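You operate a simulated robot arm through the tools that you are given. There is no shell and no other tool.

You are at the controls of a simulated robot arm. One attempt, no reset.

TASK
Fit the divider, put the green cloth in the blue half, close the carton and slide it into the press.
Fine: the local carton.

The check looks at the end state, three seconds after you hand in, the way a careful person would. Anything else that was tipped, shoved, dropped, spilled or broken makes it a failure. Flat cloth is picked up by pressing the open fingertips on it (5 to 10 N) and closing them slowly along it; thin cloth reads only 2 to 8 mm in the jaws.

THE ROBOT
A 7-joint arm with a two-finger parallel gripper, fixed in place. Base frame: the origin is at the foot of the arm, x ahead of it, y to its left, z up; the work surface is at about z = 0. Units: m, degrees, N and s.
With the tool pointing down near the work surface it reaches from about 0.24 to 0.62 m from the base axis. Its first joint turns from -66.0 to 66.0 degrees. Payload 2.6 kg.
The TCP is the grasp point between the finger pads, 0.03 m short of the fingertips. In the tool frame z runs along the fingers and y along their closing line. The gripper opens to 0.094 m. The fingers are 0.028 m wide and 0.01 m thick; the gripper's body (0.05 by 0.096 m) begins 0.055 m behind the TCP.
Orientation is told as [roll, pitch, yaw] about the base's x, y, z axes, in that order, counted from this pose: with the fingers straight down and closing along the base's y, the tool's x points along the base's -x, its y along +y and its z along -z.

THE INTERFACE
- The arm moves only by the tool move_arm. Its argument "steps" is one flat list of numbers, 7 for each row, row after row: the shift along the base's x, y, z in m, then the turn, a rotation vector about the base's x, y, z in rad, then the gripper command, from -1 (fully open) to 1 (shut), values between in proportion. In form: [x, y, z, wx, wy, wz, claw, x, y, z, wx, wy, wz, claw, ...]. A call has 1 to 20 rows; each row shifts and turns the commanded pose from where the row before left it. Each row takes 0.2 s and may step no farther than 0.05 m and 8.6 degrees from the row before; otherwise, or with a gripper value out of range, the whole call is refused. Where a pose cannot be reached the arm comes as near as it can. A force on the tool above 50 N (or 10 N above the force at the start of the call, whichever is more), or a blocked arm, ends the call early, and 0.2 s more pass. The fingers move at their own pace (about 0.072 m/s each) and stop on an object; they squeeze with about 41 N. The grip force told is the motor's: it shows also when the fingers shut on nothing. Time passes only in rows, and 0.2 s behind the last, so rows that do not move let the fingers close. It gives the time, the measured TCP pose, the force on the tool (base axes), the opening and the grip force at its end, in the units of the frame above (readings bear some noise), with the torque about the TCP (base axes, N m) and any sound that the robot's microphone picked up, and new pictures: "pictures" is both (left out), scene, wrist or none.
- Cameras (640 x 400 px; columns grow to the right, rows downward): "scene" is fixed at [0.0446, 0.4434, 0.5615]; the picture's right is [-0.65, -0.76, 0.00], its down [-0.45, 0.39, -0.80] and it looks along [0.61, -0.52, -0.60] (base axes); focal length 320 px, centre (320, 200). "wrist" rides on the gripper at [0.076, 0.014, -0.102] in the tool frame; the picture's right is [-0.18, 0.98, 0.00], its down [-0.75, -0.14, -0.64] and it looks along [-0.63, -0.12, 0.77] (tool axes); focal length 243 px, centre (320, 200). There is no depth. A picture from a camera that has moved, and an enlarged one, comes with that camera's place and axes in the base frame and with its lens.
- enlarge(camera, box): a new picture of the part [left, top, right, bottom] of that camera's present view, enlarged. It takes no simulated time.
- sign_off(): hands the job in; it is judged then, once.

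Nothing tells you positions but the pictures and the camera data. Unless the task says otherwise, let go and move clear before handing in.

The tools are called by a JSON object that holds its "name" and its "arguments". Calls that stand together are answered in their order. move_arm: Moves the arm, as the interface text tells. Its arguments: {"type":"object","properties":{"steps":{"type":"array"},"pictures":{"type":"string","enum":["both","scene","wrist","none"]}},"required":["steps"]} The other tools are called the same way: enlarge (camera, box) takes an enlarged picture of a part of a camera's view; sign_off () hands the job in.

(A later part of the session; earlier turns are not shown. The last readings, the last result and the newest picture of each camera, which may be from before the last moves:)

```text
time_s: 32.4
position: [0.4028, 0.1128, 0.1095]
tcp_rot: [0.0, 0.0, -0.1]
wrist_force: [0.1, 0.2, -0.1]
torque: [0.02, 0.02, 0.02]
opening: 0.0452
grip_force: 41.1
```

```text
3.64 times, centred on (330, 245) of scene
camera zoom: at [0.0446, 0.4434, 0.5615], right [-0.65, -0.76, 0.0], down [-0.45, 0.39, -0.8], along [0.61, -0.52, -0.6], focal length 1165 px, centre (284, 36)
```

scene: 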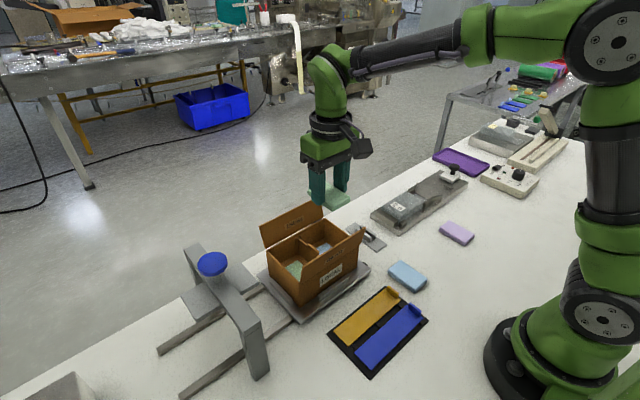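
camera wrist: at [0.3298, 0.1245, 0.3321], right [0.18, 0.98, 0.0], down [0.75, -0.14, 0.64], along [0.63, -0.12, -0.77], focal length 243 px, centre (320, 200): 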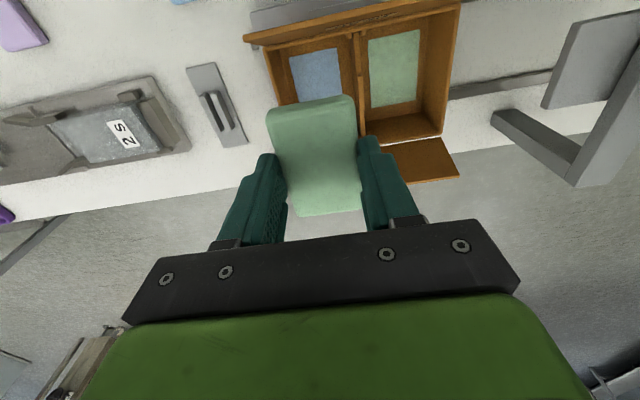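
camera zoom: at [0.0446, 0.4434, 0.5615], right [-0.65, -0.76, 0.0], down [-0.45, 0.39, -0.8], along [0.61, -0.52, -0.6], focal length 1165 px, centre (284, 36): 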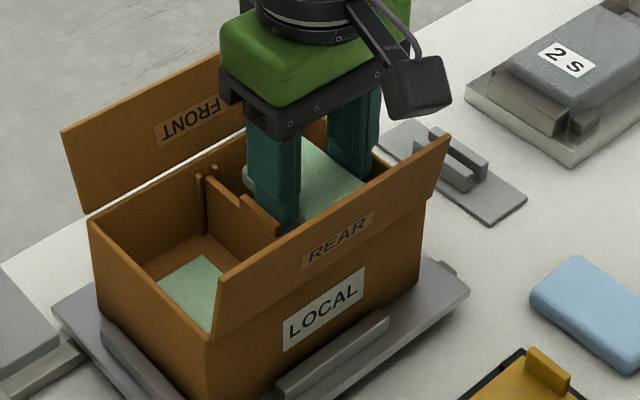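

{"name": "move_arm", "arguments": {"steps": [0.001, -0.001, -0.008, 0, 0, 0, 1, 0, 0, -0.01, 0, 0, 0, 1, 0, 0, -0.008, 0, 0, 0, 1, 0, 0, 0, 0, 0, 0, 1], "pictures": "none"}}

{"name": "enlarge", "arguments": {"camera": "wrist", "box": [220, 40, 420, 200]}}

{"name": "enlarge", "arguments": {"camera": "scene", "box": [260, 190, 400, 300]}}

```text
time_s: 33.1
position: [0.4049, 0.1118, 0.0937]
tcp_rot: [0.2, -0.3, -0.4]
wrist_force: [0.0, -0.1, -0.3]
torque: [-0.03, 0.02, 0.0]
opening: 0.0455
grip_force: 41.3
stopped in row 3: the force on the tool passed its limit at 65 N (the readings are from after the stop); the commanded pose is now the measured one
```

```text
2.50 times, centred on (320, 120) of wrist
camera zoom: at [0.3287, 0.1267, 0.1962], right [0.19, 0.98, 0.0], down [0.75, -0.15, 0.65], along [0.63, -0.12, -0.76], focal length 606 px, centre (320, 400)
```

zoom: 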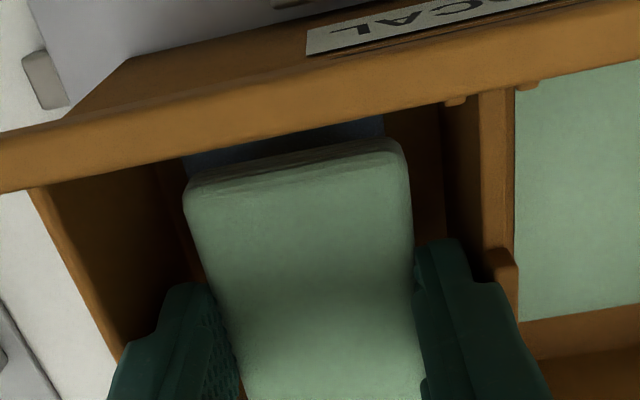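

```text
3.64 times, centred on (330, 245) of scene
camera zoom: at [0.0446, 0.4434, 0.5615], right [-0.65, -0.76, 0.0], down [-0.45, 0.39, -0.8], along [0.61, -0.52, -0.6], focal length 1165 px, centre (284, 36)
```

zoom: 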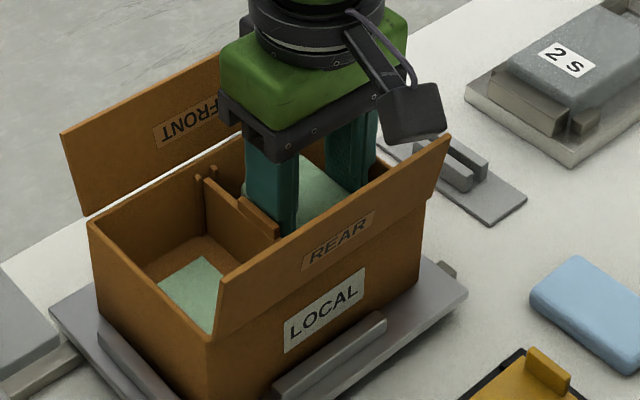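

The call stopped at 65 N near TCP z 0.094. The fingers look thicker higher up and probably met the rim or the divider tab. I'll rise about 9 mm so they are free, then open slightly so the cloth drops a short way flat into the half.

{"name": "move_arm", "arguments": {"steps": [0, 0, 0.005, 0, 0, 0, 1, 0, -0.0008, 0.004, 0, 0, 0, 1, 0, 0, 0, 0, 0, 0, 1]}}

{"name": "enlarge", "arguments": {"camera": "scene", "box": [300, 190, 380, 270]}}

{"name": "enlarge", "arguments": {"camera": "wrist", "box": [220, 40, 420, 200]}}

```text
time_s: 34.0
position: [0.4046, 0.112, 0.1026]
tcp_rot: [0.2, -0.2, -0.2]
wrist_force: [-0.4, -0.4, 0.1]
torque: [0.03, 0.01, 0.0]
opening: 0.0452
grip_force: 40.9
camera wrist: at [0.3291, 0.1259, 0.2045], right [0.19, 0.98, 0.0], down [0.75, -0.15, 0.65], along [0.63, -0.12, -0.76], focal length 243 px, centre (320, 200)
```

scene: 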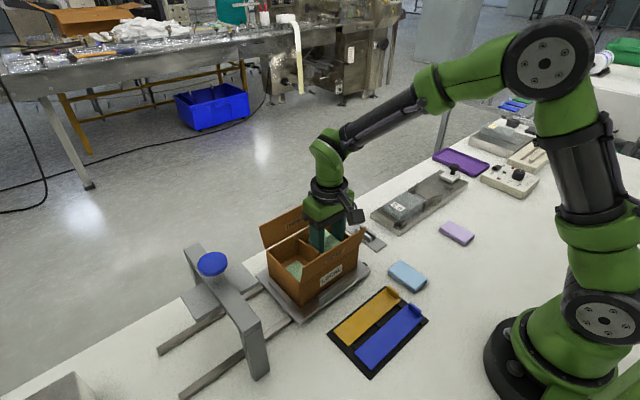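
wrist: 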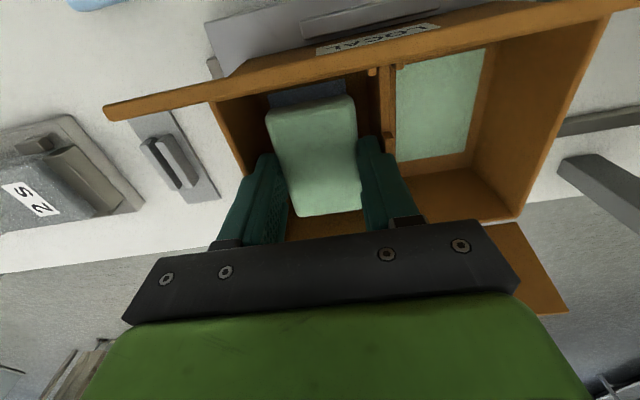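

```text
5.00 times, centred on (340, 230) of scene
camera zoom: at [0.0446, 0.4434, 0.5615], right [-0.65, -0.76, 0.0], down [-0.45, 0.39, -0.8], along [0.61, -0.52, -0.6], focal length 1602 px, centre (220, 50)
```

zoom: 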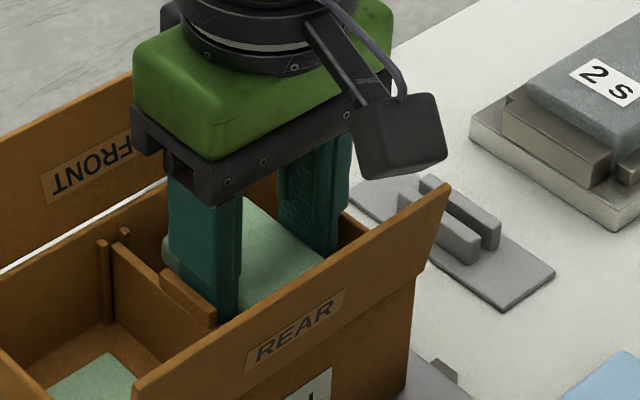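

```text
2.50 times, centred on (320, 120) of wrist
camera zoom: at [0.3291, 0.1259, 0.2045], right [0.19, 0.98, 0.0], down [0.75, -0.15, 0.65], along [0.63, -0.12, -0.76], focal length 606 px, centre (320, 400)
```

zoom: 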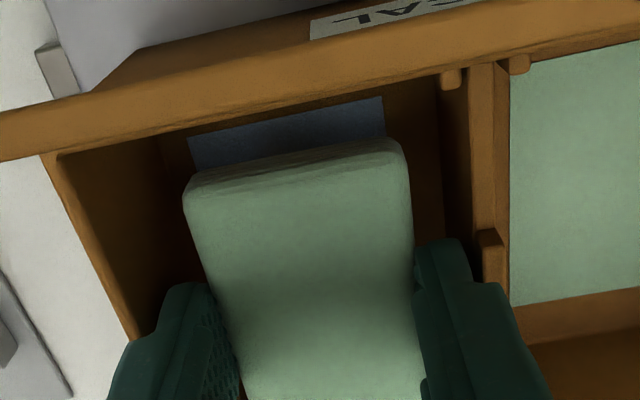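

The carton floor triangulates to z ≈ 0.035, so the cloth is about 3 cm above it and level. I'll open slightly to release it.

{"name": "move_arm", "arguments": {"steps": [0, 0, 0, 0, 0, 0, 0.02, 0, 0, 0, 0, 0, 0, -0.02, 0, 0, 0, 0, 0, 0, -0.06, 0, 0, 0, 0, 0, 0, -0.08, 0, 0, 0, 0, 0, 0, -0.08], "pictures": "none"}}

{"name": "enlarge", "arguments": {"camera": "scene", "box": [300, 190, 380, 270]}}

{"name": "enlarge", "arguments": {"camera": "wrist", "box": [220, 40, 420, 200]}}

```text
time_s: 35.1
position: [0.4052, 0.1127, 0.1021]
tcp_rot: [0.2, -0.3, -0.3]
wrist_force: [0.3, -0.4, 0.3]
torque: [-0.03, 0.01, 0.02]
opening: 0.0509
grip_force: 0.0
```

```text
5.00 times, centred on (340, 230) of scene
camera zoom: at [0.0446, 0.4434, 0.5615], right [-0.65, -0.76, 0.0], down [-0.45, 0.39, -0.8], along [0.61, -0.52, -0.6], focal length 1602 px, centre (220, 50)
```

zoom: 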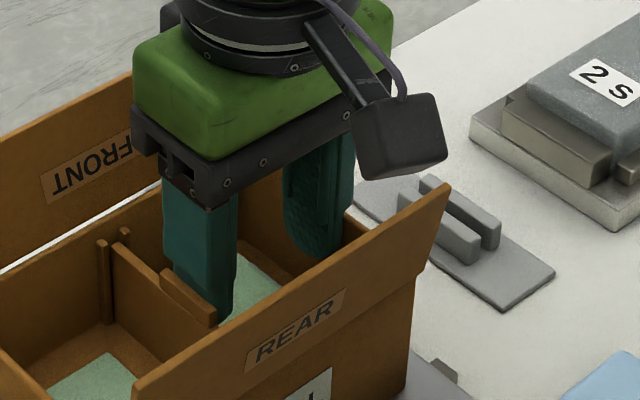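

```text
2.50 times, centred on (320, 120) of wrist
camera zoom: at [0.3291, 0.1259, 0.2044], right [0.19, 0.98, 0.0], down [0.75, -0.15, 0.65], along [0.63, -0.12, -0.76], focal length 606 px, centre (320, 400)
```

zoom: 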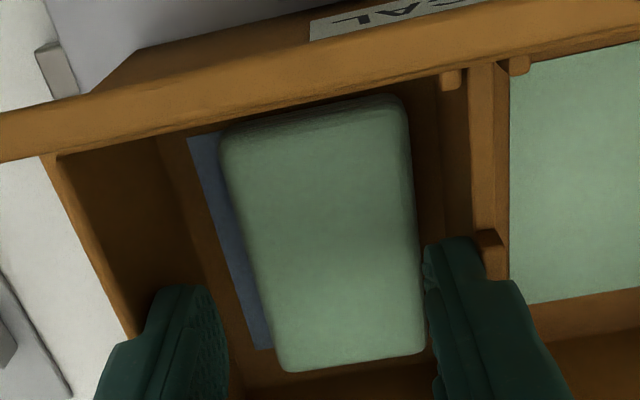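

The cloth dropped flat into the blue half. I'll raise straight up and inspect.

{"name": "move_arm", "arguments": {"steps": [0, 0, 0.02, 0, 0, 0, -0.08, 0, 0, 0.03, 0, 0, 0, -0.08, 0, 0, 0.04, 0, 0, 0, -0.08, 0, 0, 0.04, 0, 0, 0, -0.08, -0.01, 0.02, 0.03, 0, 0, 0, 1, -0.02, 0.02, 0.03, 0, 0, 0, 1, -0.02, 0, 0.03, 0, 0, 0, 1, 0, 0, 0, 0, 0, 0, 1, 0, 0, 0, 0, 0, 0, 1]}}

{"name": "enlarge", "arguments": {"camera": "scene", "box": [240, 180, 400, 340]}}

{"name": "enlarge", "arguments": {"camera": "wrist", "box": [220, 20, 420, 180]}}

{"name": "enlarge", "arguments": {"camera": "wrist", "box": [400, 20, 640, 180]}}

```text
time_s: 37.1
position: [0.3573, 0.1485, 0.3224]
tcp_rot: [0.2, -0.3, -0.3]
wrist_force: [-0.7, 0.9, 0.1]
torque: [0.0, 0.02, 0.02]
opening: 0.0
grip_force: 33.2
camera wrist: at [0.2805, 0.162, 0.4245], right [0.19, 0.98, 0.0], down [0.75, -0.15, 0.65], along [0.63, -0.12, -0.76], focal length 243 px, centre (320, 200)
```

scene: 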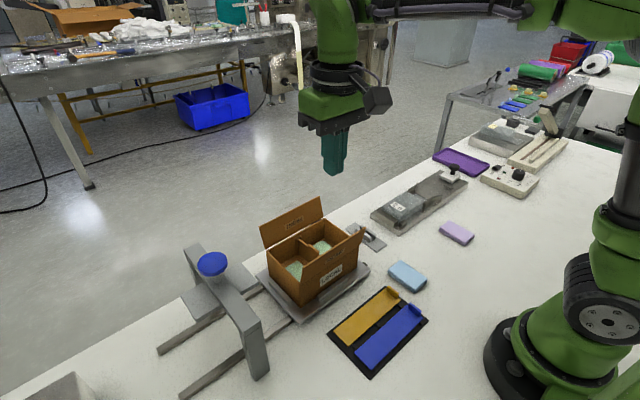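
wrist: 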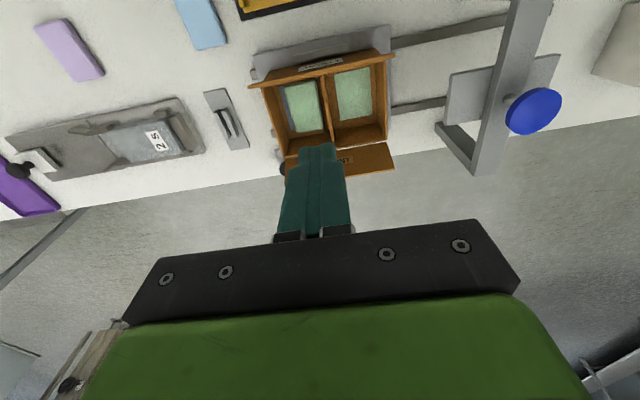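

```text
2.50 times, centred on (320, 260) of scene
camera zoom: at [0.0446, 0.4434, 0.5615], right [-0.65, -0.76, 0.0], down [-0.45, 0.39, -0.8], along [0.61, -0.52, -0.6], focal length 801 px, centre (320, 50)
```

zoom: 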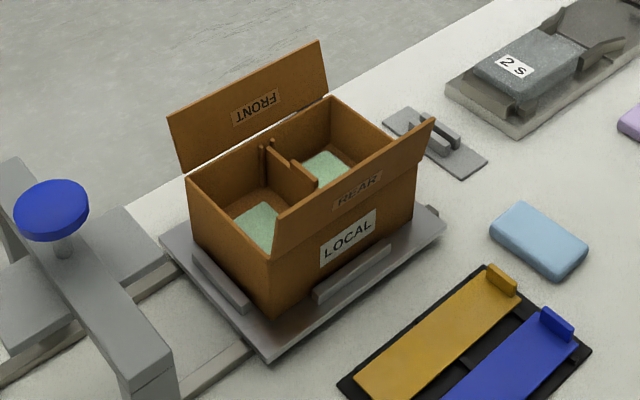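

```text
2.50 times, centred on (320, 100) of wrist
camera zoom: at [0.2805, 0.162, 0.4245], right [0.19, 0.98, 0.0], down [0.75, -0.15, 0.65], along [0.63, -0.12, -0.76], focal length 606 px, centre (320, 450)
```

zoom: 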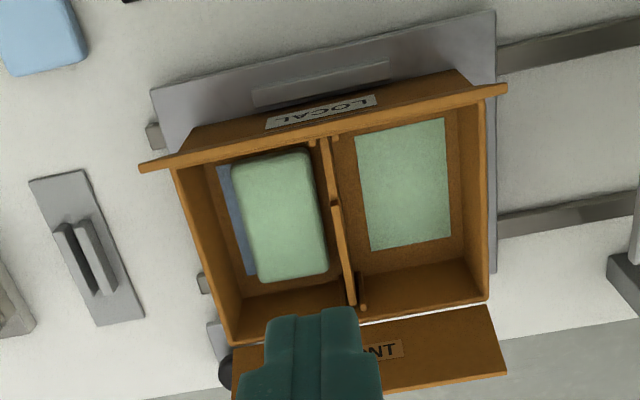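

```text
2.50 times, centred on (520, 100) of wrist
camera zoom: at [0.2805, 0.162, 0.4245], right [0.19, 0.98, 0.0], down [0.75, -0.15, 0.65], along [0.63, -0.12, -0.76], focal length 606 px, centre (-180, 450)
```

zoom: 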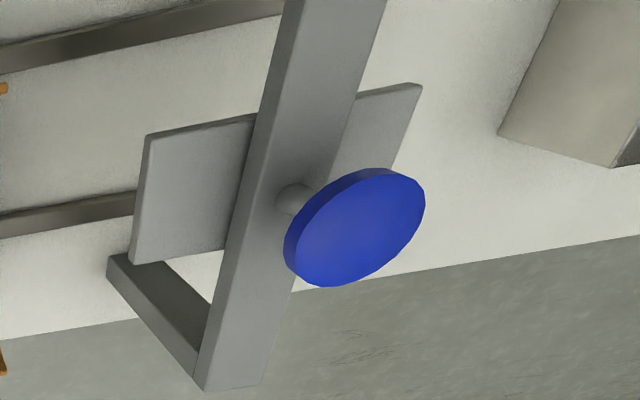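

The cloth lies in the blue half and the divider stands properly. The press platen's underside is near z 0.12 around (0.405, 0.353). Next I'll fold the rear flap, going down behind it with closed fingers and sweeping it over along an arc.

{"name": "move_arm", "arguments": {"steps": [-0.034, 0.001, 0, 0, 0, 0, 1, -0.034, 0, 0, 0, 0, 0, 1, 0, 0, -0.045, 0, 0, 0, 1, 0, 0, -0.045, 0, 0, 0, 1, 0, 0, -0.045, 0, 0, 0, 1, 0, 0, -0.019, 0, 0, 0, 1, 0, 0, 0, 0, 0, 0, 1]}}

{"name": "enlarge", "arguments": {"camera": "scene", "box": [240, 180, 400, 340]}}

```text
time_s: 38.8
position: [0.2845, 0.1524, 0.1649]
tcp_rot: [0.2, -0.3, -0.3]
wrist_force: [-0.7, 0.1, 0.6]
torque: [-0.04, -0.02, 0.01]
opening: 0.0002
grip_force: 32.9
camera wrist: at [0.2088, 0.1675, 0.2672], right [0.19, 0.98, 0.0], down [0.75, -0.15, 0.65], along [0.63, -0.12, -0.76], focal length 243 px, centre (320, 200)
```

scene: 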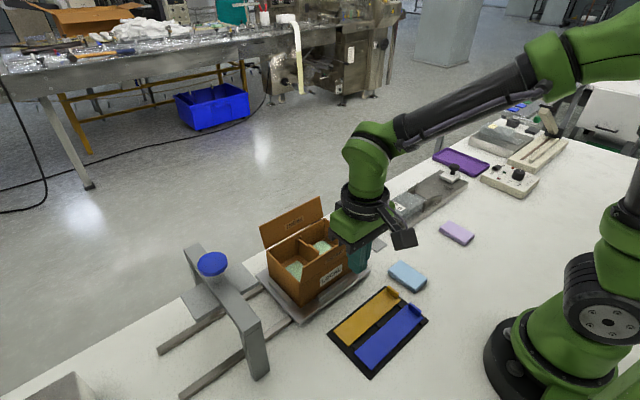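
wrist: 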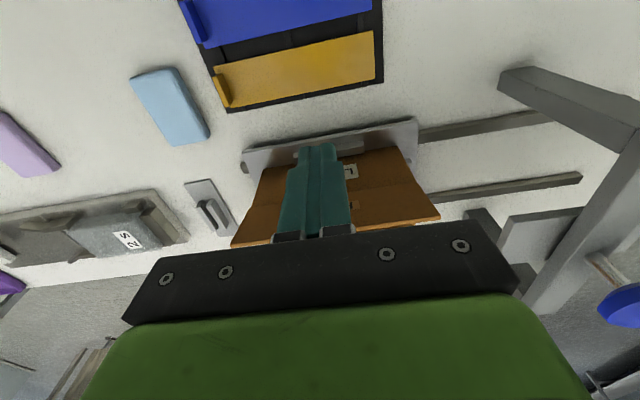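

```text
2.50 times, centred on (320, 260) of scene
camera zoom: at [0.0446, 0.4434, 0.5615], right [-0.65, -0.76, 0.0], down [-0.45, 0.39, -0.8], along [0.61, -0.52, -0.6], focal length 801 px, centre (320, 50)
```

zoom: 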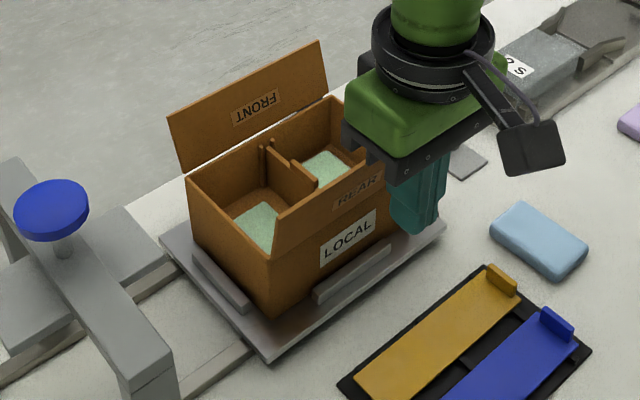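

{"name": "move_arm", "arguments": {"steps": [0.02, -0.001, 0.002, 0, 0, 0, 1, 0.02, 0, 0.0015, 0, 0, 0, 1, 0.0125, 0, 0.0015, 0, 0, 0, 1, 0.0116, 0, -0.0015, 0, 0, 0, 1, 0.011, 0, -0.0045, 0, 0, 0, 1, 0, 0, 0, 0, 0, 0, 1], "pictures": "none"}}

{"name": "enlarge", "arguments": {"camera": "scene", "box": [240, 180, 400, 340]}}

{"name": "enlarge", "arguments": {"camera": "wrist", "box": [180, 0, 460, 220]}}

```text
time_s: 40.1
position: [0.362, 0.1521, 0.1662]
tcp_rot: [0.2, -0.3, -0.3]
wrist_force: [-0.4, 0.3, 0.3]
torque: [0.02, -0.04, -0.03]
opening: 0.0
grip_force: 33.0
```

```text
2.50 times, centred on (320, 260) of scene
camera zoom: at [0.0446, 0.4434, 0.5615], right [-0.65, -0.76, 0.0], down [-0.45, 0.39, -0.8], along [0.61, -0.52, -0.6], focal length 801 px, centre (320, 50)
```

zoom: 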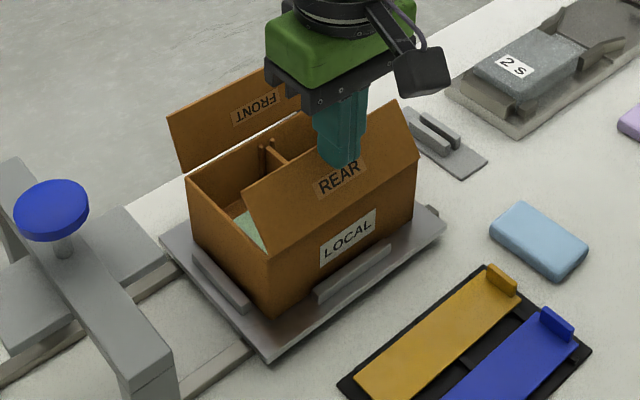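

```text
1.82 times, centred on (320, 110) of wrist
camera zoom: at [0.2865, 0.166, 0.2686], right [0.19, 0.98, 0.0], down [0.75, -0.15, 0.65], along [0.63, -0.12, -0.76], focal length 441 px, centre (320, 364)
```

zoom: 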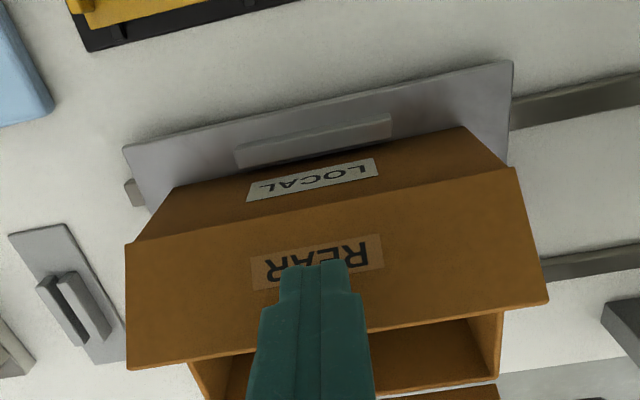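

The rear flap is folding well. I'll continue the arc down.

{"name": "move_arm", "arguments": {"steps": [0.0093, 0, -0.0072, 0, 0, 0, 1, 0.0072, 0, -0.0093, 0, 0, 0, 1, 0.0045, 0, -0.0109, 0, 0, 0, 1, 0.0013, 0, -0.0077, 0, 0, 0, 1, 0, 0, 0, 0, 0, 0, 1], "pictures": "none"}}

{"name": "enlarge", "arguments": {"camera": "scene", "box": [240, 180, 400, 340]}}

{"name": "enlarge", "arguments": {"camera": "wrist", "box": [180, 0, 460, 220]}}

```text
time_s: 41.4
position: [0.3841, 0.1545, 0.1337]
tcp_rot: [0.2, -0.3, -0.4]
wrist_force: [-0.1, 0.5, -0.3]
torque: [0.0, -0.03, -0.01]
opening: 0.0
grip_force: 33.4
```

```text
2.50 times, centred on (320, 260) of scene
camera zoom: at [0.0446, 0.4434, 0.5615], right [-0.65, -0.76, 0.0], down [-0.45, 0.39, -0.8], along [0.61, -0.52, -0.6], focal length 801 px, centre (320, 50)
```

zoom: 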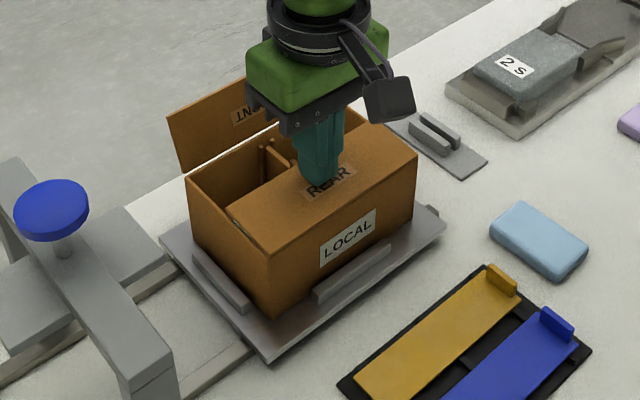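

```text
1.82 times, centred on (320, 110) of wrist
camera zoom: at [0.3075, 0.1682, 0.2359], right [0.19, 0.98, 0.0], down [0.75, -0.15, 0.65], along [0.63, -0.12, -0.76], focal length 441 px, centre (320, 364)
```

zoom: 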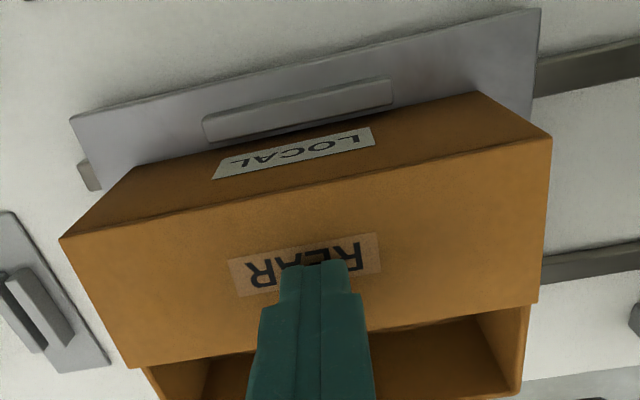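

Nearly flat. I'll press a few mm more, then lift off to see whether the flap stays down.

{"name": "move_arm", "arguments": {"steps": [0, -0.002, -0.004, 0, 0, 0, 1, 0, 0, -0.003, 0, 0, 0, 1, 0, 0, 0, 0, 0, 0, 1], "pictures": "none"}}

{"name": "move_arm", "arguments": {"steps": [0, 0, 0.02, 0, 0, 0, 1, 0, 0, 0.03, 0, 0, 0, 1, 0, 0, 0.03, 0, 0, 0, 1, 0, 0, 0.03, 0, 0, 0, 1, 0, 0, 0, 0, 0, 0, 1]}}

{"name": "enlarge", "arguments": {"camera": "scene", "box": [240, 180, 400, 340]}}

{"name": "enlarge", "arguments": {"camera": "wrist", "box": [180, 0, 460, 220]}}

```text
time_s: 42.1
position: [0.3848, 0.1518, 0.129]
tcp_rot: [0.3, -0.6, -0.3]
wrist_force: [-12.2, 0.0, 40.0]
torque: [0.0, 0.93, -0.05]
opening: 0.0
grip_force: 32.5
```

```text
time_s: 43.4
position: [0.3855, 0.1528, 0.2363]
tcp_rot: [0.2, -0.2, -0.3]
wrist_force: [0.3, -0.1, 0.1]
torque: [0.05, 0.01, -0.03]
opening: 0.0
grip_force: 33.1
camera wrist: at [0.308, 0.1658, 0.3378], right [0.19, 0.98, 0.0], down [0.75, -0.15, 0.65], along [0.63, -0.12, -0.76], focal length 243 px, centre (320, 200)
```

scene: 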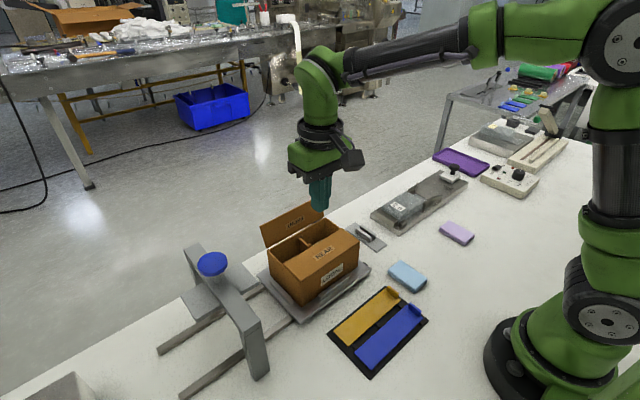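
wrist: 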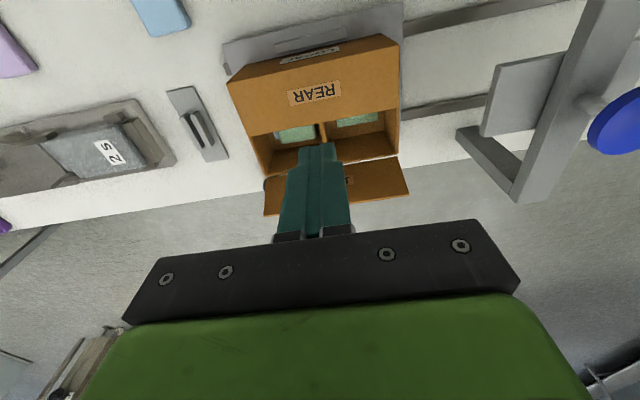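

```text
2.50 times, centred on (320, 260) of scene
camera zoom: at [0.0446, 0.4434, 0.5615], right [-0.65, -0.76, 0.0], down [-0.45, 0.39, -0.8], along [0.61, -0.52, -0.6], focal length 801 px, centre (320, 50)
```

zoom: 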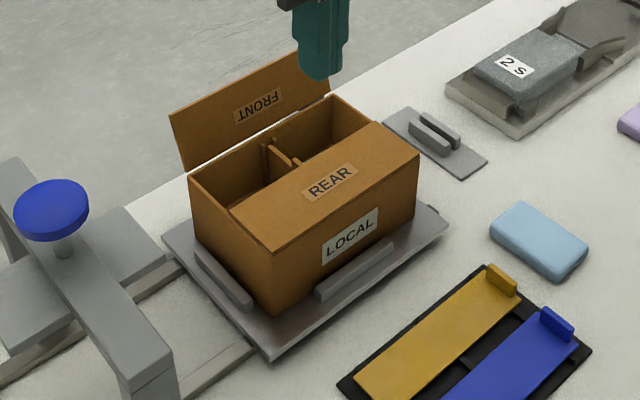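

```text
1.82 times, centred on (320, 110) of wrist
camera zoom: at [0.308, 0.1658, 0.3378], right [0.19, 0.98, 0.0], down [0.75, -0.15, 0.65], along [0.63, -0.12, -0.76], focal length 441 px, centre (320, 364)
```

zoom: 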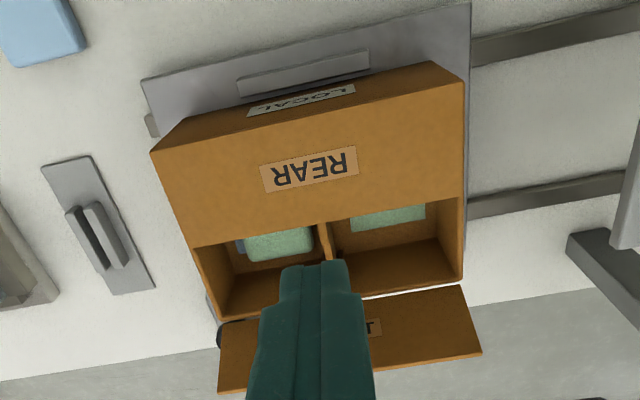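

The rear flap stays closed. Now for the front flap: over it, down on the far side at x ≈ 0.515, then sweep back towards -x.

{"name": "move_arm", "arguments": {"steps": [0.044, -0.001, 0, 0, 0, 0, 1, 0.044, 0, 0, 0, 0, 0, 1, 0.044, 0, 0, 0, 0, 0, 1, 0, 0, -0.034, 0, 0, 0, 1, 0, 0, -0.034, 0, 0, 0, 1, 0, 0, 0, 0, 0, 0, 1]}}

{"name": "enlarge", "arguments": {"camera": "scene", "box": [240, 180, 400, 340]}}

{"name": "enlarge", "arguments": {"camera": "wrist", "box": [180, 0, 460, 220]}}

```text
time_s: 44.8
position: [0.5194, 0.148, 0.1742]
tcp_rot: [0.2, -0.3, -0.3]
wrist_force: [-0.7, 0.4, 0.2]
torque: [-0.02, 0.0, -0.04]
opening: 0.0001
grip_force: 33.0
camera wrist: at [0.4422, 0.1618, 0.2752], right [0.19, 0.98, 0.0], down [0.75, -0.15, 0.65], along [0.63, -0.12, -0.76], focal length 243 px, centre (320, 200)
```

scene: 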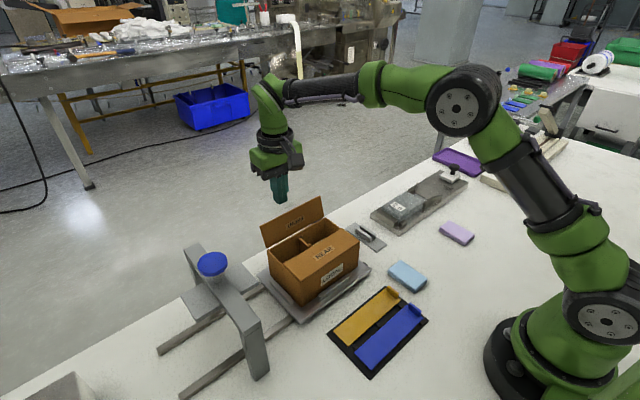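
wrist: 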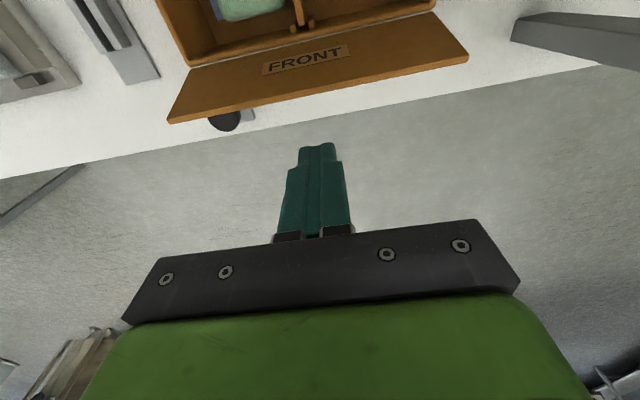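

```text
2.50 times, centred on (320, 260) of scene
camera zoom: at [0.0446, 0.4434, 0.5615], right [-0.65, -0.76, 0.0], down [-0.45, 0.39, -0.8], along [0.61, -0.52, -0.6], focal length 801 px, centre (320, 50)
```

zoom: 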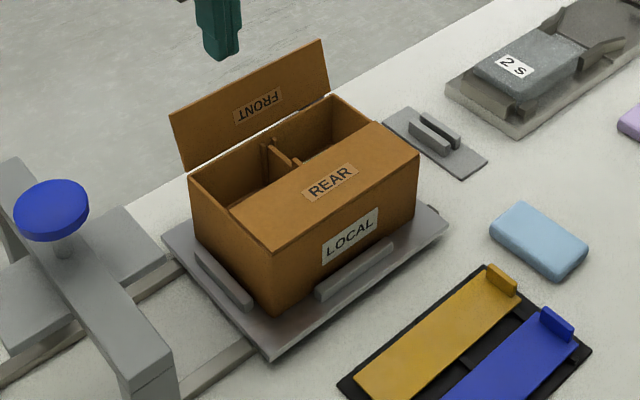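

```text
1.82 times, centred on (320, 110) of wrist
camera zoom: at [0.4422, 0.1618, 0.2752], right [0.19, 0.98, 0.0], down [0.75, -0.15, 0.65], along [0.63, -0.12, -0.76], focal length 441 px, centre (320, 364)
```

zoom: 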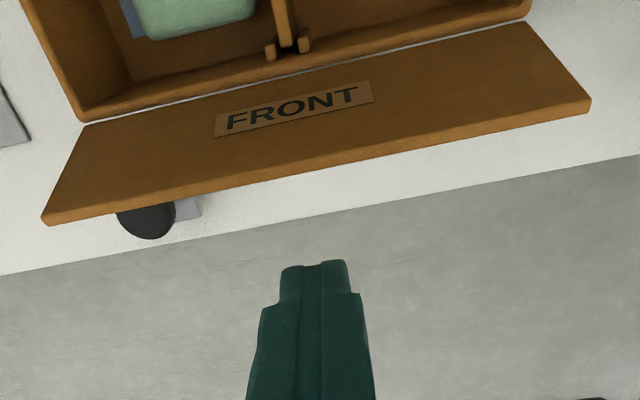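

{"name": "move_arm", "arguments": {"steps": [-0.015, 0.003, -0.005, 0, 0, 0, 1, -0.0205, 0, 0, 0, 0, 0, 1, -0.0116, 0, 0.0015, 0, 0, 0, 1, -0.0116, 0, -0.0015, 0, 0, 0, 1, -0.011, 0, -0.0045, 0, 0, 0, 1, 0, 0, 0, 0, 0, 0, 1], "pictures": "none"}}

{"name": "enlarge", "arguments": {"camera": "scene", "box": [240, 180, 400, 340]}}

{"name": "enlarge", "arguments": {"camera": "wrist", "box": [180, 0, 460, 220]}}

```text
time_s: 46.1
position: [0.4463, 0.1524, 0.1586]
tcp_rot: [0.2, -0.3, -0.3]
wrist_force: [0.2, -0.6, -0.7]
torque: [0.03, 0.03, -0.01]
opening: 0.0001
grip_force: 33.0
```

```text
2.50 times, centred on (320, 260) of scene
camera zoom: at [0.0446, 0.4434, 0.5615], right [-0.65, -0.76, 0.0], down [-0.45, 0.39, -0.8], along [0.61, -0.52, -0.6], focal length 801 px, centre (320, 50)
```

zoom: 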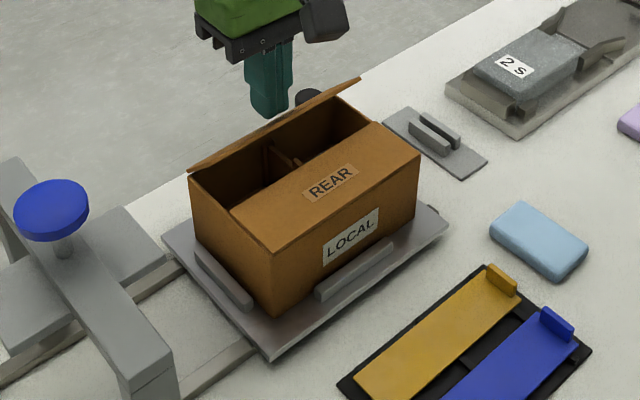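

```text
1.82 times, centred on (320, 110) of wrist
camera zoom: at [0.3701, 0.1661, 0.2611], right [0.19, 0.98, 0.0], down [0.75, -0.15, 0.65], along [0.63, -0.12, -0.76], focal length 441 px, centre (320, 364)
```

zoom: 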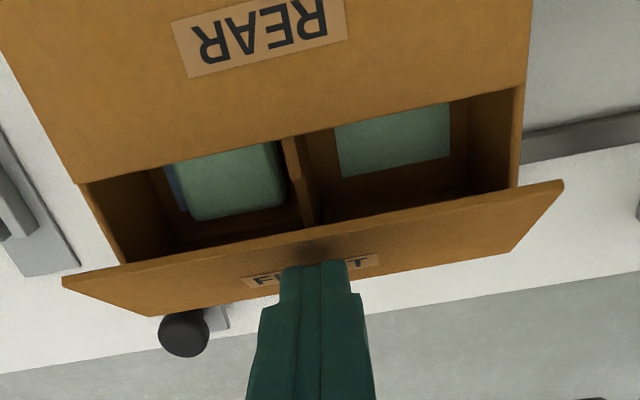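

{"name": "move_arm", "arguments": {"steps": [-0.0065, 0, -0.0025, 0, 0, 0, 1, -0.0072, 0, -0.0083, 0, 0, 0, 1, -0.0045, 0, -0.009, 0, 0, 0, 1, -0.0013, 0, -0.006, 0, 0, 0, 1, 0, 0, 0, 0, 0, 0, 1], "pictures": "none"}}

{"name": "enlarge", "arguments": {"camera": "scene", "box": [240, 180, 400, 340]}}

{"name": "enlarge", "arguments": {"camera": "wrist", "box": [180, 0, 460, 220]}}

```text
time_s: 47.4
position: [0.4264, 0.1513, 0.1325]
tcp_rot: [0.2, -0.3, -0.3]
wrist_force: [0.2, 0.2, 0.0]
torque: [0.0, 0.01, -0.03]
opening: 0.0
grip_force: 33.2
```

```text
2.50 times, centred on (320, 260) of scene
camera zoom: at [0.0446, 0.4434, 0.5615], right [-0.65, -0.76, 0.0], down [-0.45, 0.39, -0.8], along [0.61, -0.52, -0.6], focal length 801 px, centre (320, 50)
```

zoom: 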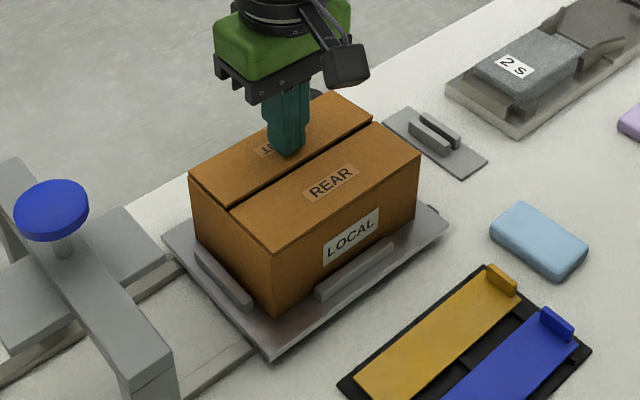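

```text
1.82 times, centred on (320, 110) of wrist
camera zoom: at [0.3505, 0.1653, 0.2347], right [0.19, 0.98, 0.0], down [0.75, -0.15, 0.65], along [0.63, -0.12, -0.76], focal length 441 px, centre (320, 364)
```

zoom: 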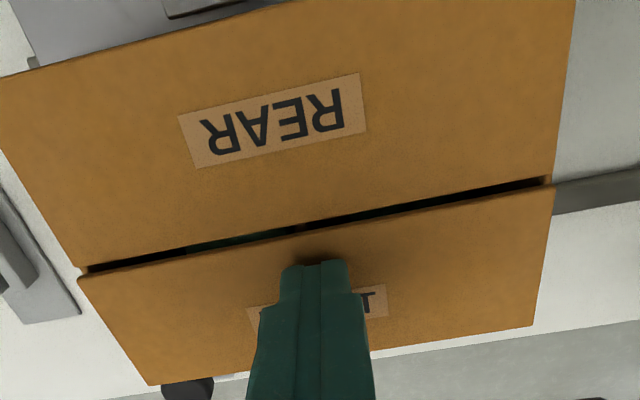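

Both flaps now meet at the middle. I'll press the front one flat, then lift clear and check.

{"name": "move_arm", "arguments": {"steps": [0, 0, -0.0025, 0, 0, 0, 1, 0, 0, -0.002, 0, 0, 0, 1, 0, 0, 0, 0, 0, 0, 1], "pictures": "none"}}

{"name": "move_arm", "arguments": {"steps": [0, 0, 0.02, 0, 0, 0, 1, 0, 0, 0.03, 0, 0, 0, 1, 0, 0, 0.04, 0, 0, 0, 1, -0.01, 0, 0.04, 0, 0, 0, 1, -0.02, 0, 0.04, 0, 0, 0, 1, 0, 0, 0, 0, 0, 0, 1]}}

{"name": "enlarge", "arguments": {"camera": "scene", "box": [240, 180, 400, 340]}}

{"name": "enlarge", "arguments": {"camera": "wrist", "box": [180, 0, 460, 220]}}

{"name": "enlarge", "arguments": {"camera": "scene", "box": [140, 220, 300, 400]}}

```text
time_s: 48.1
position: [0.4259, 0.1521, 0.1291]
tcp_rot: [0.3, -0.4, -0.3]
wrist_force: [-1.8, -0.8, 7.2]
torque: [0.0, 0.12, -0.02]
opening: 0.0002
grip_force: 33.3
```

```text
time_s: 49.5
position: [0.397, 0.1519, 0.2958]
tcp_rot: [0.3, -0.3, -0.3]
wrist_force: [0.3, 0.3, -0.2]
torque: [0.03, 0.0, -0.02]
opening: 0.0
grip_force: 33.5
camera wrist: at [0.3208, 0.1657, 0.3981], right [0.19, 0.98, 0.0], down [0.75, -0.15, 0.65], along [0.63, -0.12, -0.76], focal length 243 px, centre (320, 200)
```

scene: 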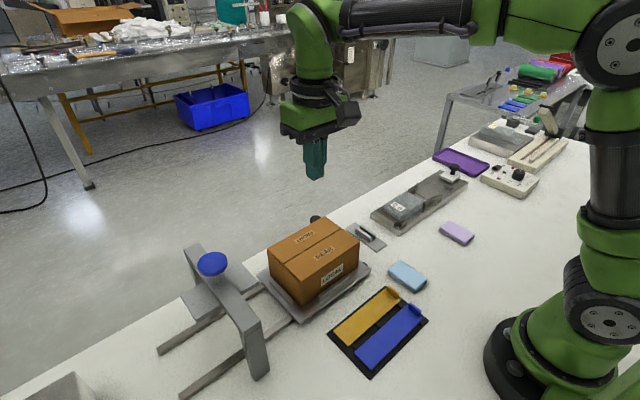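
wrist: 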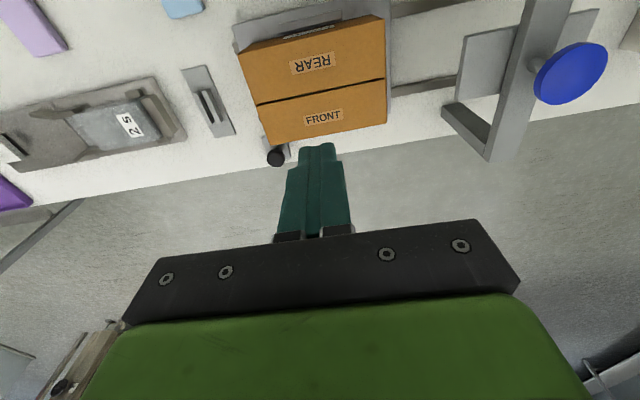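

```text
2.50 times, centred on (320, 260) of scene
camera zoom: at [0.0446, 0.4434, 0.5615], right [-0.65, -0.76, 0.0], down [-0.45, 0.39, -0.8], along [0.61, -0.52, -0.6], focal length 801 px, centre (320, 50)
```

zoom: 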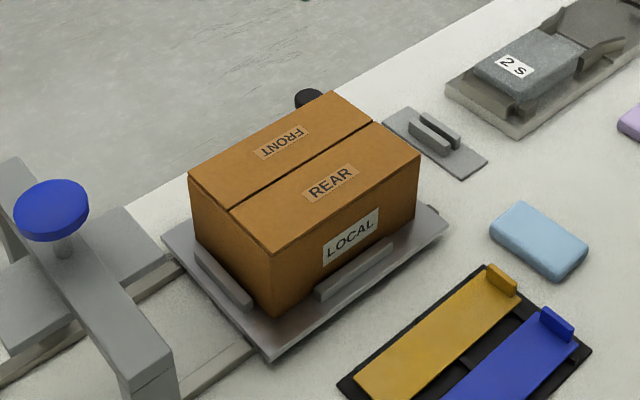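

```text
1.82 times, centred on (320, 110) of wrist
camera zoom: at [0.3208, 0.1657, 0.3981], right [0.19, 0.98, 0.0], down [0.75, -0.15, 0.65], along [0.63, -0.12, -0.76], focal length 441 px, centre (320, 364)
```

zoom: 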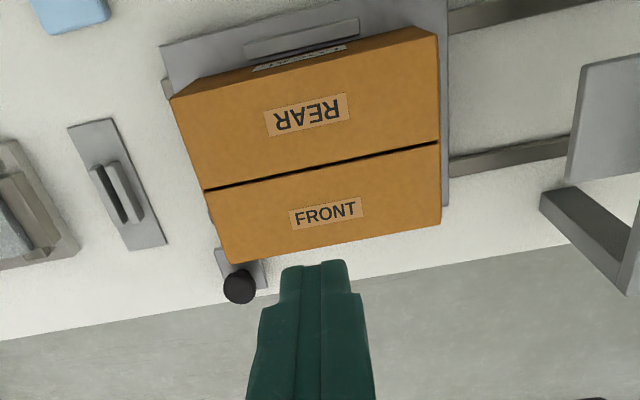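

```text
2.22 times, centred on (220, 310) of scene
camera zoom: at [0.0446, 0.4434, 0.5615], right [-0.65, -0.76, 0.0], down [-0.45, 0.39, -0.8], along [0.61, -0.52, -0.6], focal length 712 px, centre (542, -44)
```

zoom: 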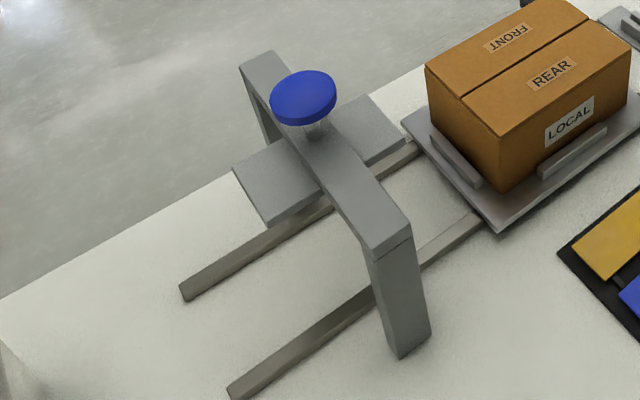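

The carton is closed with the flaps flush. Before sliding it I'll look at the sled's -y side, where there is a black knob and some small blocks, to choose where to push.

{"name": "move_arm", "arguments": {"steps": [0.01, -0.04, 0, 0, 0, 0, 1, 0.01, -0.04, 0, 0, 0, 0, 1, 0.01, -0.04, 0, 0, 0, 0, 1, 0, 0, -0.03, 0, 0, 0, 1, 0, 0, 0, 0, 0, 0, 1]}}

{"name": "enlarge", "arguments": {"camera": "wrist", "box": [300, 0, 520, 180]}}

{"name": "enlarge", "arguments": {"camera": "wrist", "box": [320, 60, 440, 180]}}

{"name": "enlarge", "arguments": {"camera": "scene", "box": [300, 200, 400, 300]}}

```text
time_s: 50.8
position: [0.4262, 0.0321, 0.2669]
tcp_rot: [0.1, -0.3, -0.3]
wrist_force: [0.7, 0.5, -0.1]
torque: [-0.01, -0.01, 0.0]
opening: 0.0
grip_force: 33.0
camera wrist: at [0.3501, 0.0452, 0.3687], right [0.19, 0.98, 0.0], down [0.75, -0.15, 0.65], along [0.63, -0.12, -0.76], focal length 243 px, centre (320, 200)
```

scene: 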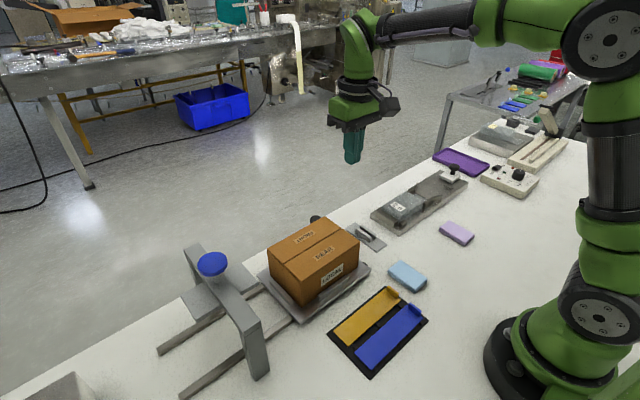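
wrist: 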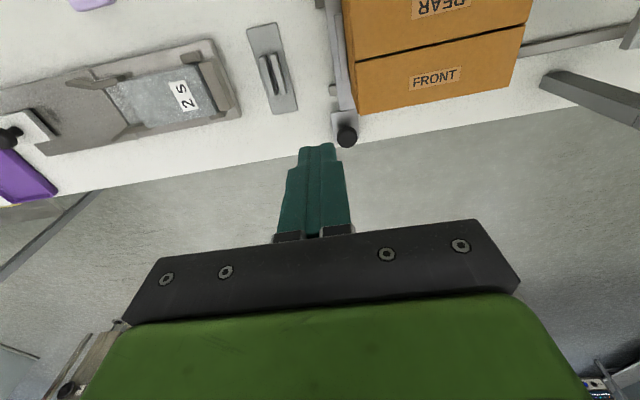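

```text
2.22 times, centred on (410, 90) of wrist
camera zoom: at [0.3501, 0.0452, 0.3687], right [0.19, 0.98, 0.0], down [0.75, -0.15, 0.65], along [0.63, -0.12, -0.76], focal length 539 px, centre (120, 444)
```

zoom: 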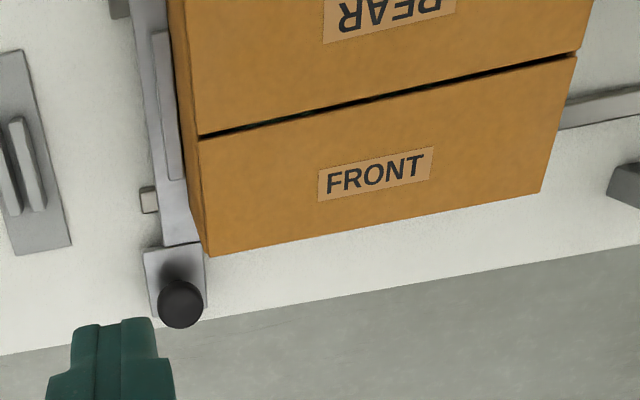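

```text
3.33 times, centred on (380, 120) of wrist
camera zoom: at [0.3501, 0.0452, 0.3687], right [0.19, 0.98, 0.0], down [0.75, -0.15, 0.65], along [0.63, -0.12, -0.76], focal length 809 px, centre (120, 467)
```

zoom: 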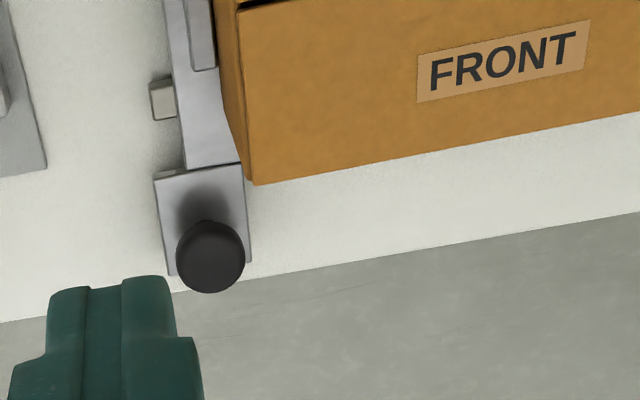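

```text
4.00 times, centred on (350, 250) of scene
camera zoom: at [0.0446, 0.4434, 0.5615], right [-0.65, -0.76, 0.0], down [-0.45, 0.39, -0.8], along [0.61, -0.52, -0.6], focal length 1282 px, centre (200, 0)
```

zoom: 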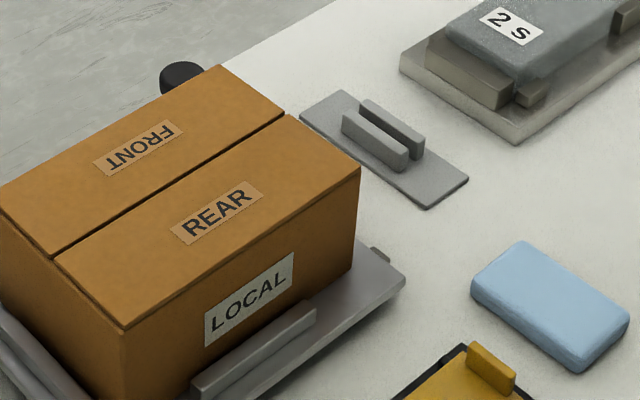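

The black knob at about (0.503, 0.056) sits on a plate fixed to the sled, so it is the handle to slide it with. I'll approach from above with the wrist yawed about 30°, so the camera stays clear of the press, and check alignment.

{"name": "move_arm", "arguments": {"steps": [0.02, 0.006, -0.02, 0, 0, 0.131, 0.1, 0.02, 0.006, -0.02, 0, 0, 0.131, 0.1, 0.02, 0.006, -0.03, 0, 0, 0.131, 0.1, 0.019, 0.006, -0.03, 0, 0, 0.131, 0.1, 0, 0, -0.02, 0, 0, 0, 0.1, 0, 0, 0, 0, 0, 0, 0.1]}}

{"name": "enlarge", "arguments": {"camera": "wrist", "box": [240, 60, 400, 200]}}

{"name": "enlarge", "arguments": {"camera": "scene", "box": [280, 160, 380, 260]}}

```text
time_s: 52.1
position: [0.5073, 0.0573, 0.1504]
tcp_rot: [0.2, -0.3, 29.9]
wrist_force: [-0.4, -0.2, 0.7]
torque: [0.0, -0.05, 0.01]
opening: 0.0422
grip_force: 0.0
camera wrist: at [0.4341, 0.0306, 0.2521], right [-0.33, 0.94, 0.0], down [0.72, 0.25, 0.65], along [0.61, 0.21, -0.76], focal length 243 px, centre (320, 200)
```

scene: 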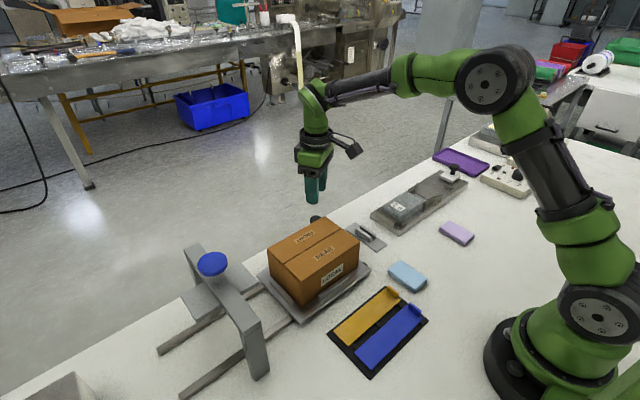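
wrist: 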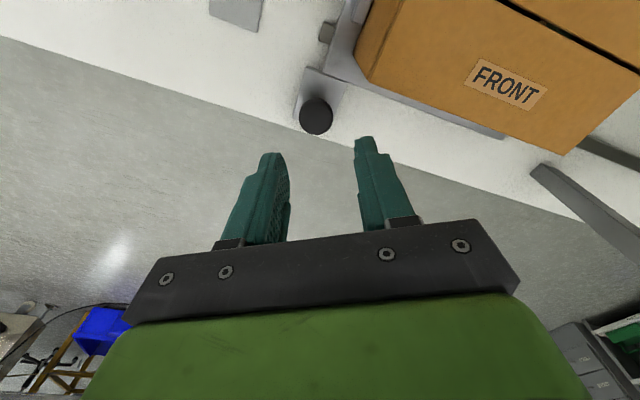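

```text
2.86 times, centred on (320, 130) of wrist
camera zoom: at [0.4341, 0.0306, 0.2521], right [-0.33, 0.94, 0.0], down [0.72, 0.25, 0.65], along [0.61, 0.21, -0.76], focal length 693 px, centre (320, 400)
```

zoom: 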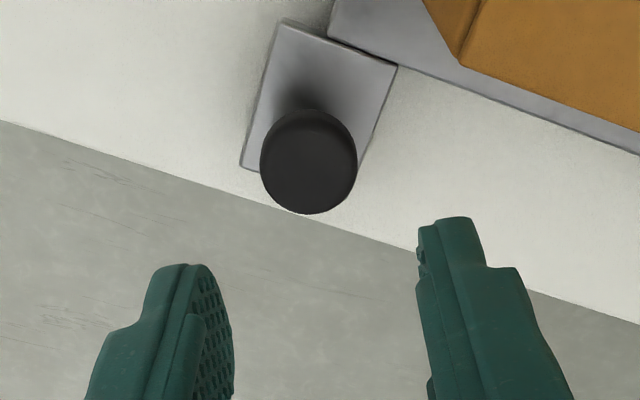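

```text
4.00 times, centred on (330, 210) of scene
camera zoom: at [0.0446, 0.4434, 0.5615], right [-0.65, -0.76, 0.0], down [-0.45, 0.39, -0.8], along [0.61, -0.52, -0.6], focal length 1282 px, centre (280, 160)
```

zoom: 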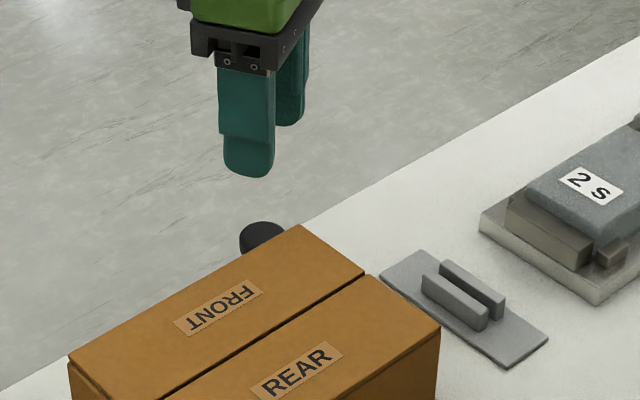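

{"name": "move_arm", "arguments": {"steps": [0.001, -0.003, -0.025, 0, 0, 0, 0.1, 0, 0, -0.025, 0, 0, 0, 0.1, 0, 0, 0, 0, 0, 0, 0.1], "pictures": "none"}}

{"name": "enlarge", "arguments": {"camera": "wrist", "box": [240, 80, 400, 220]}}

{"name": "enlarge", "arguments": {"camera": "scene", "box": [280, 160, 380, 260]}}

```text
time_s: 53.0
position: [0.5078, 0.0536, 0.1006]
tcp_rot: [0.1, -0.3, 29.6]
wrist_force: [0.2, 0.4, -0.9]
torque: [0.01, 0.01, 0.03]
opening: 0.0424
grip_force: 0.1
```

```text
2.86 times, centred on (320, 150) of wrist
camera zoom: at [0.4349, 0.0272, 0.2027], right [-0.33, 0.95, 0.0], down [0.72, 0.25, 0.65], along [0.61, 0.21, -0.76], focal length 693 px, centre (320, 343)
```

zoom: 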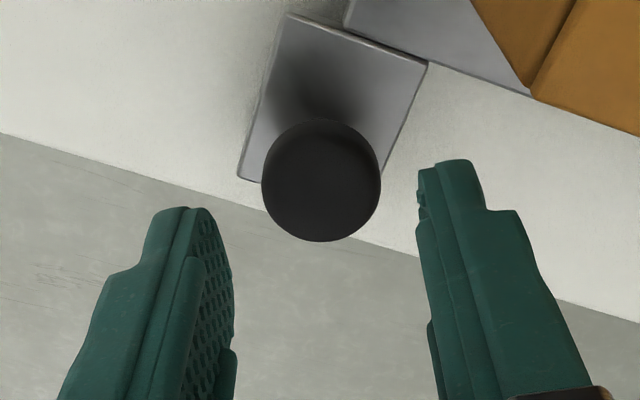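

```text
4.00 times, centred on (330, 210) of scene
camera zoom: at [0.0446, 0.4434, 0.5615], right [-0.65, -0.76, 0.0], down [-0.45, 0.39, -0.8], along [0.61, -0.52, -0.6], focal length 1282 px, centre (280, 160)
```

zoom: 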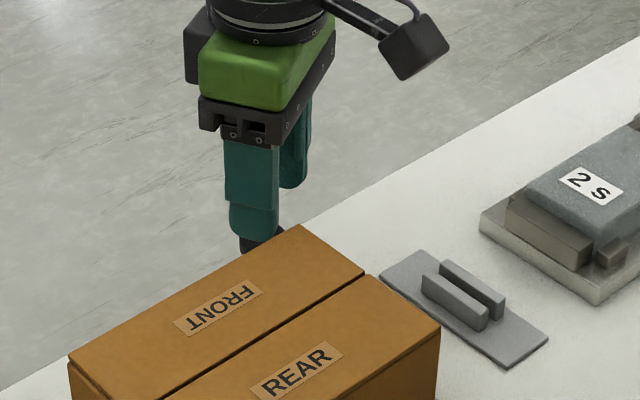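

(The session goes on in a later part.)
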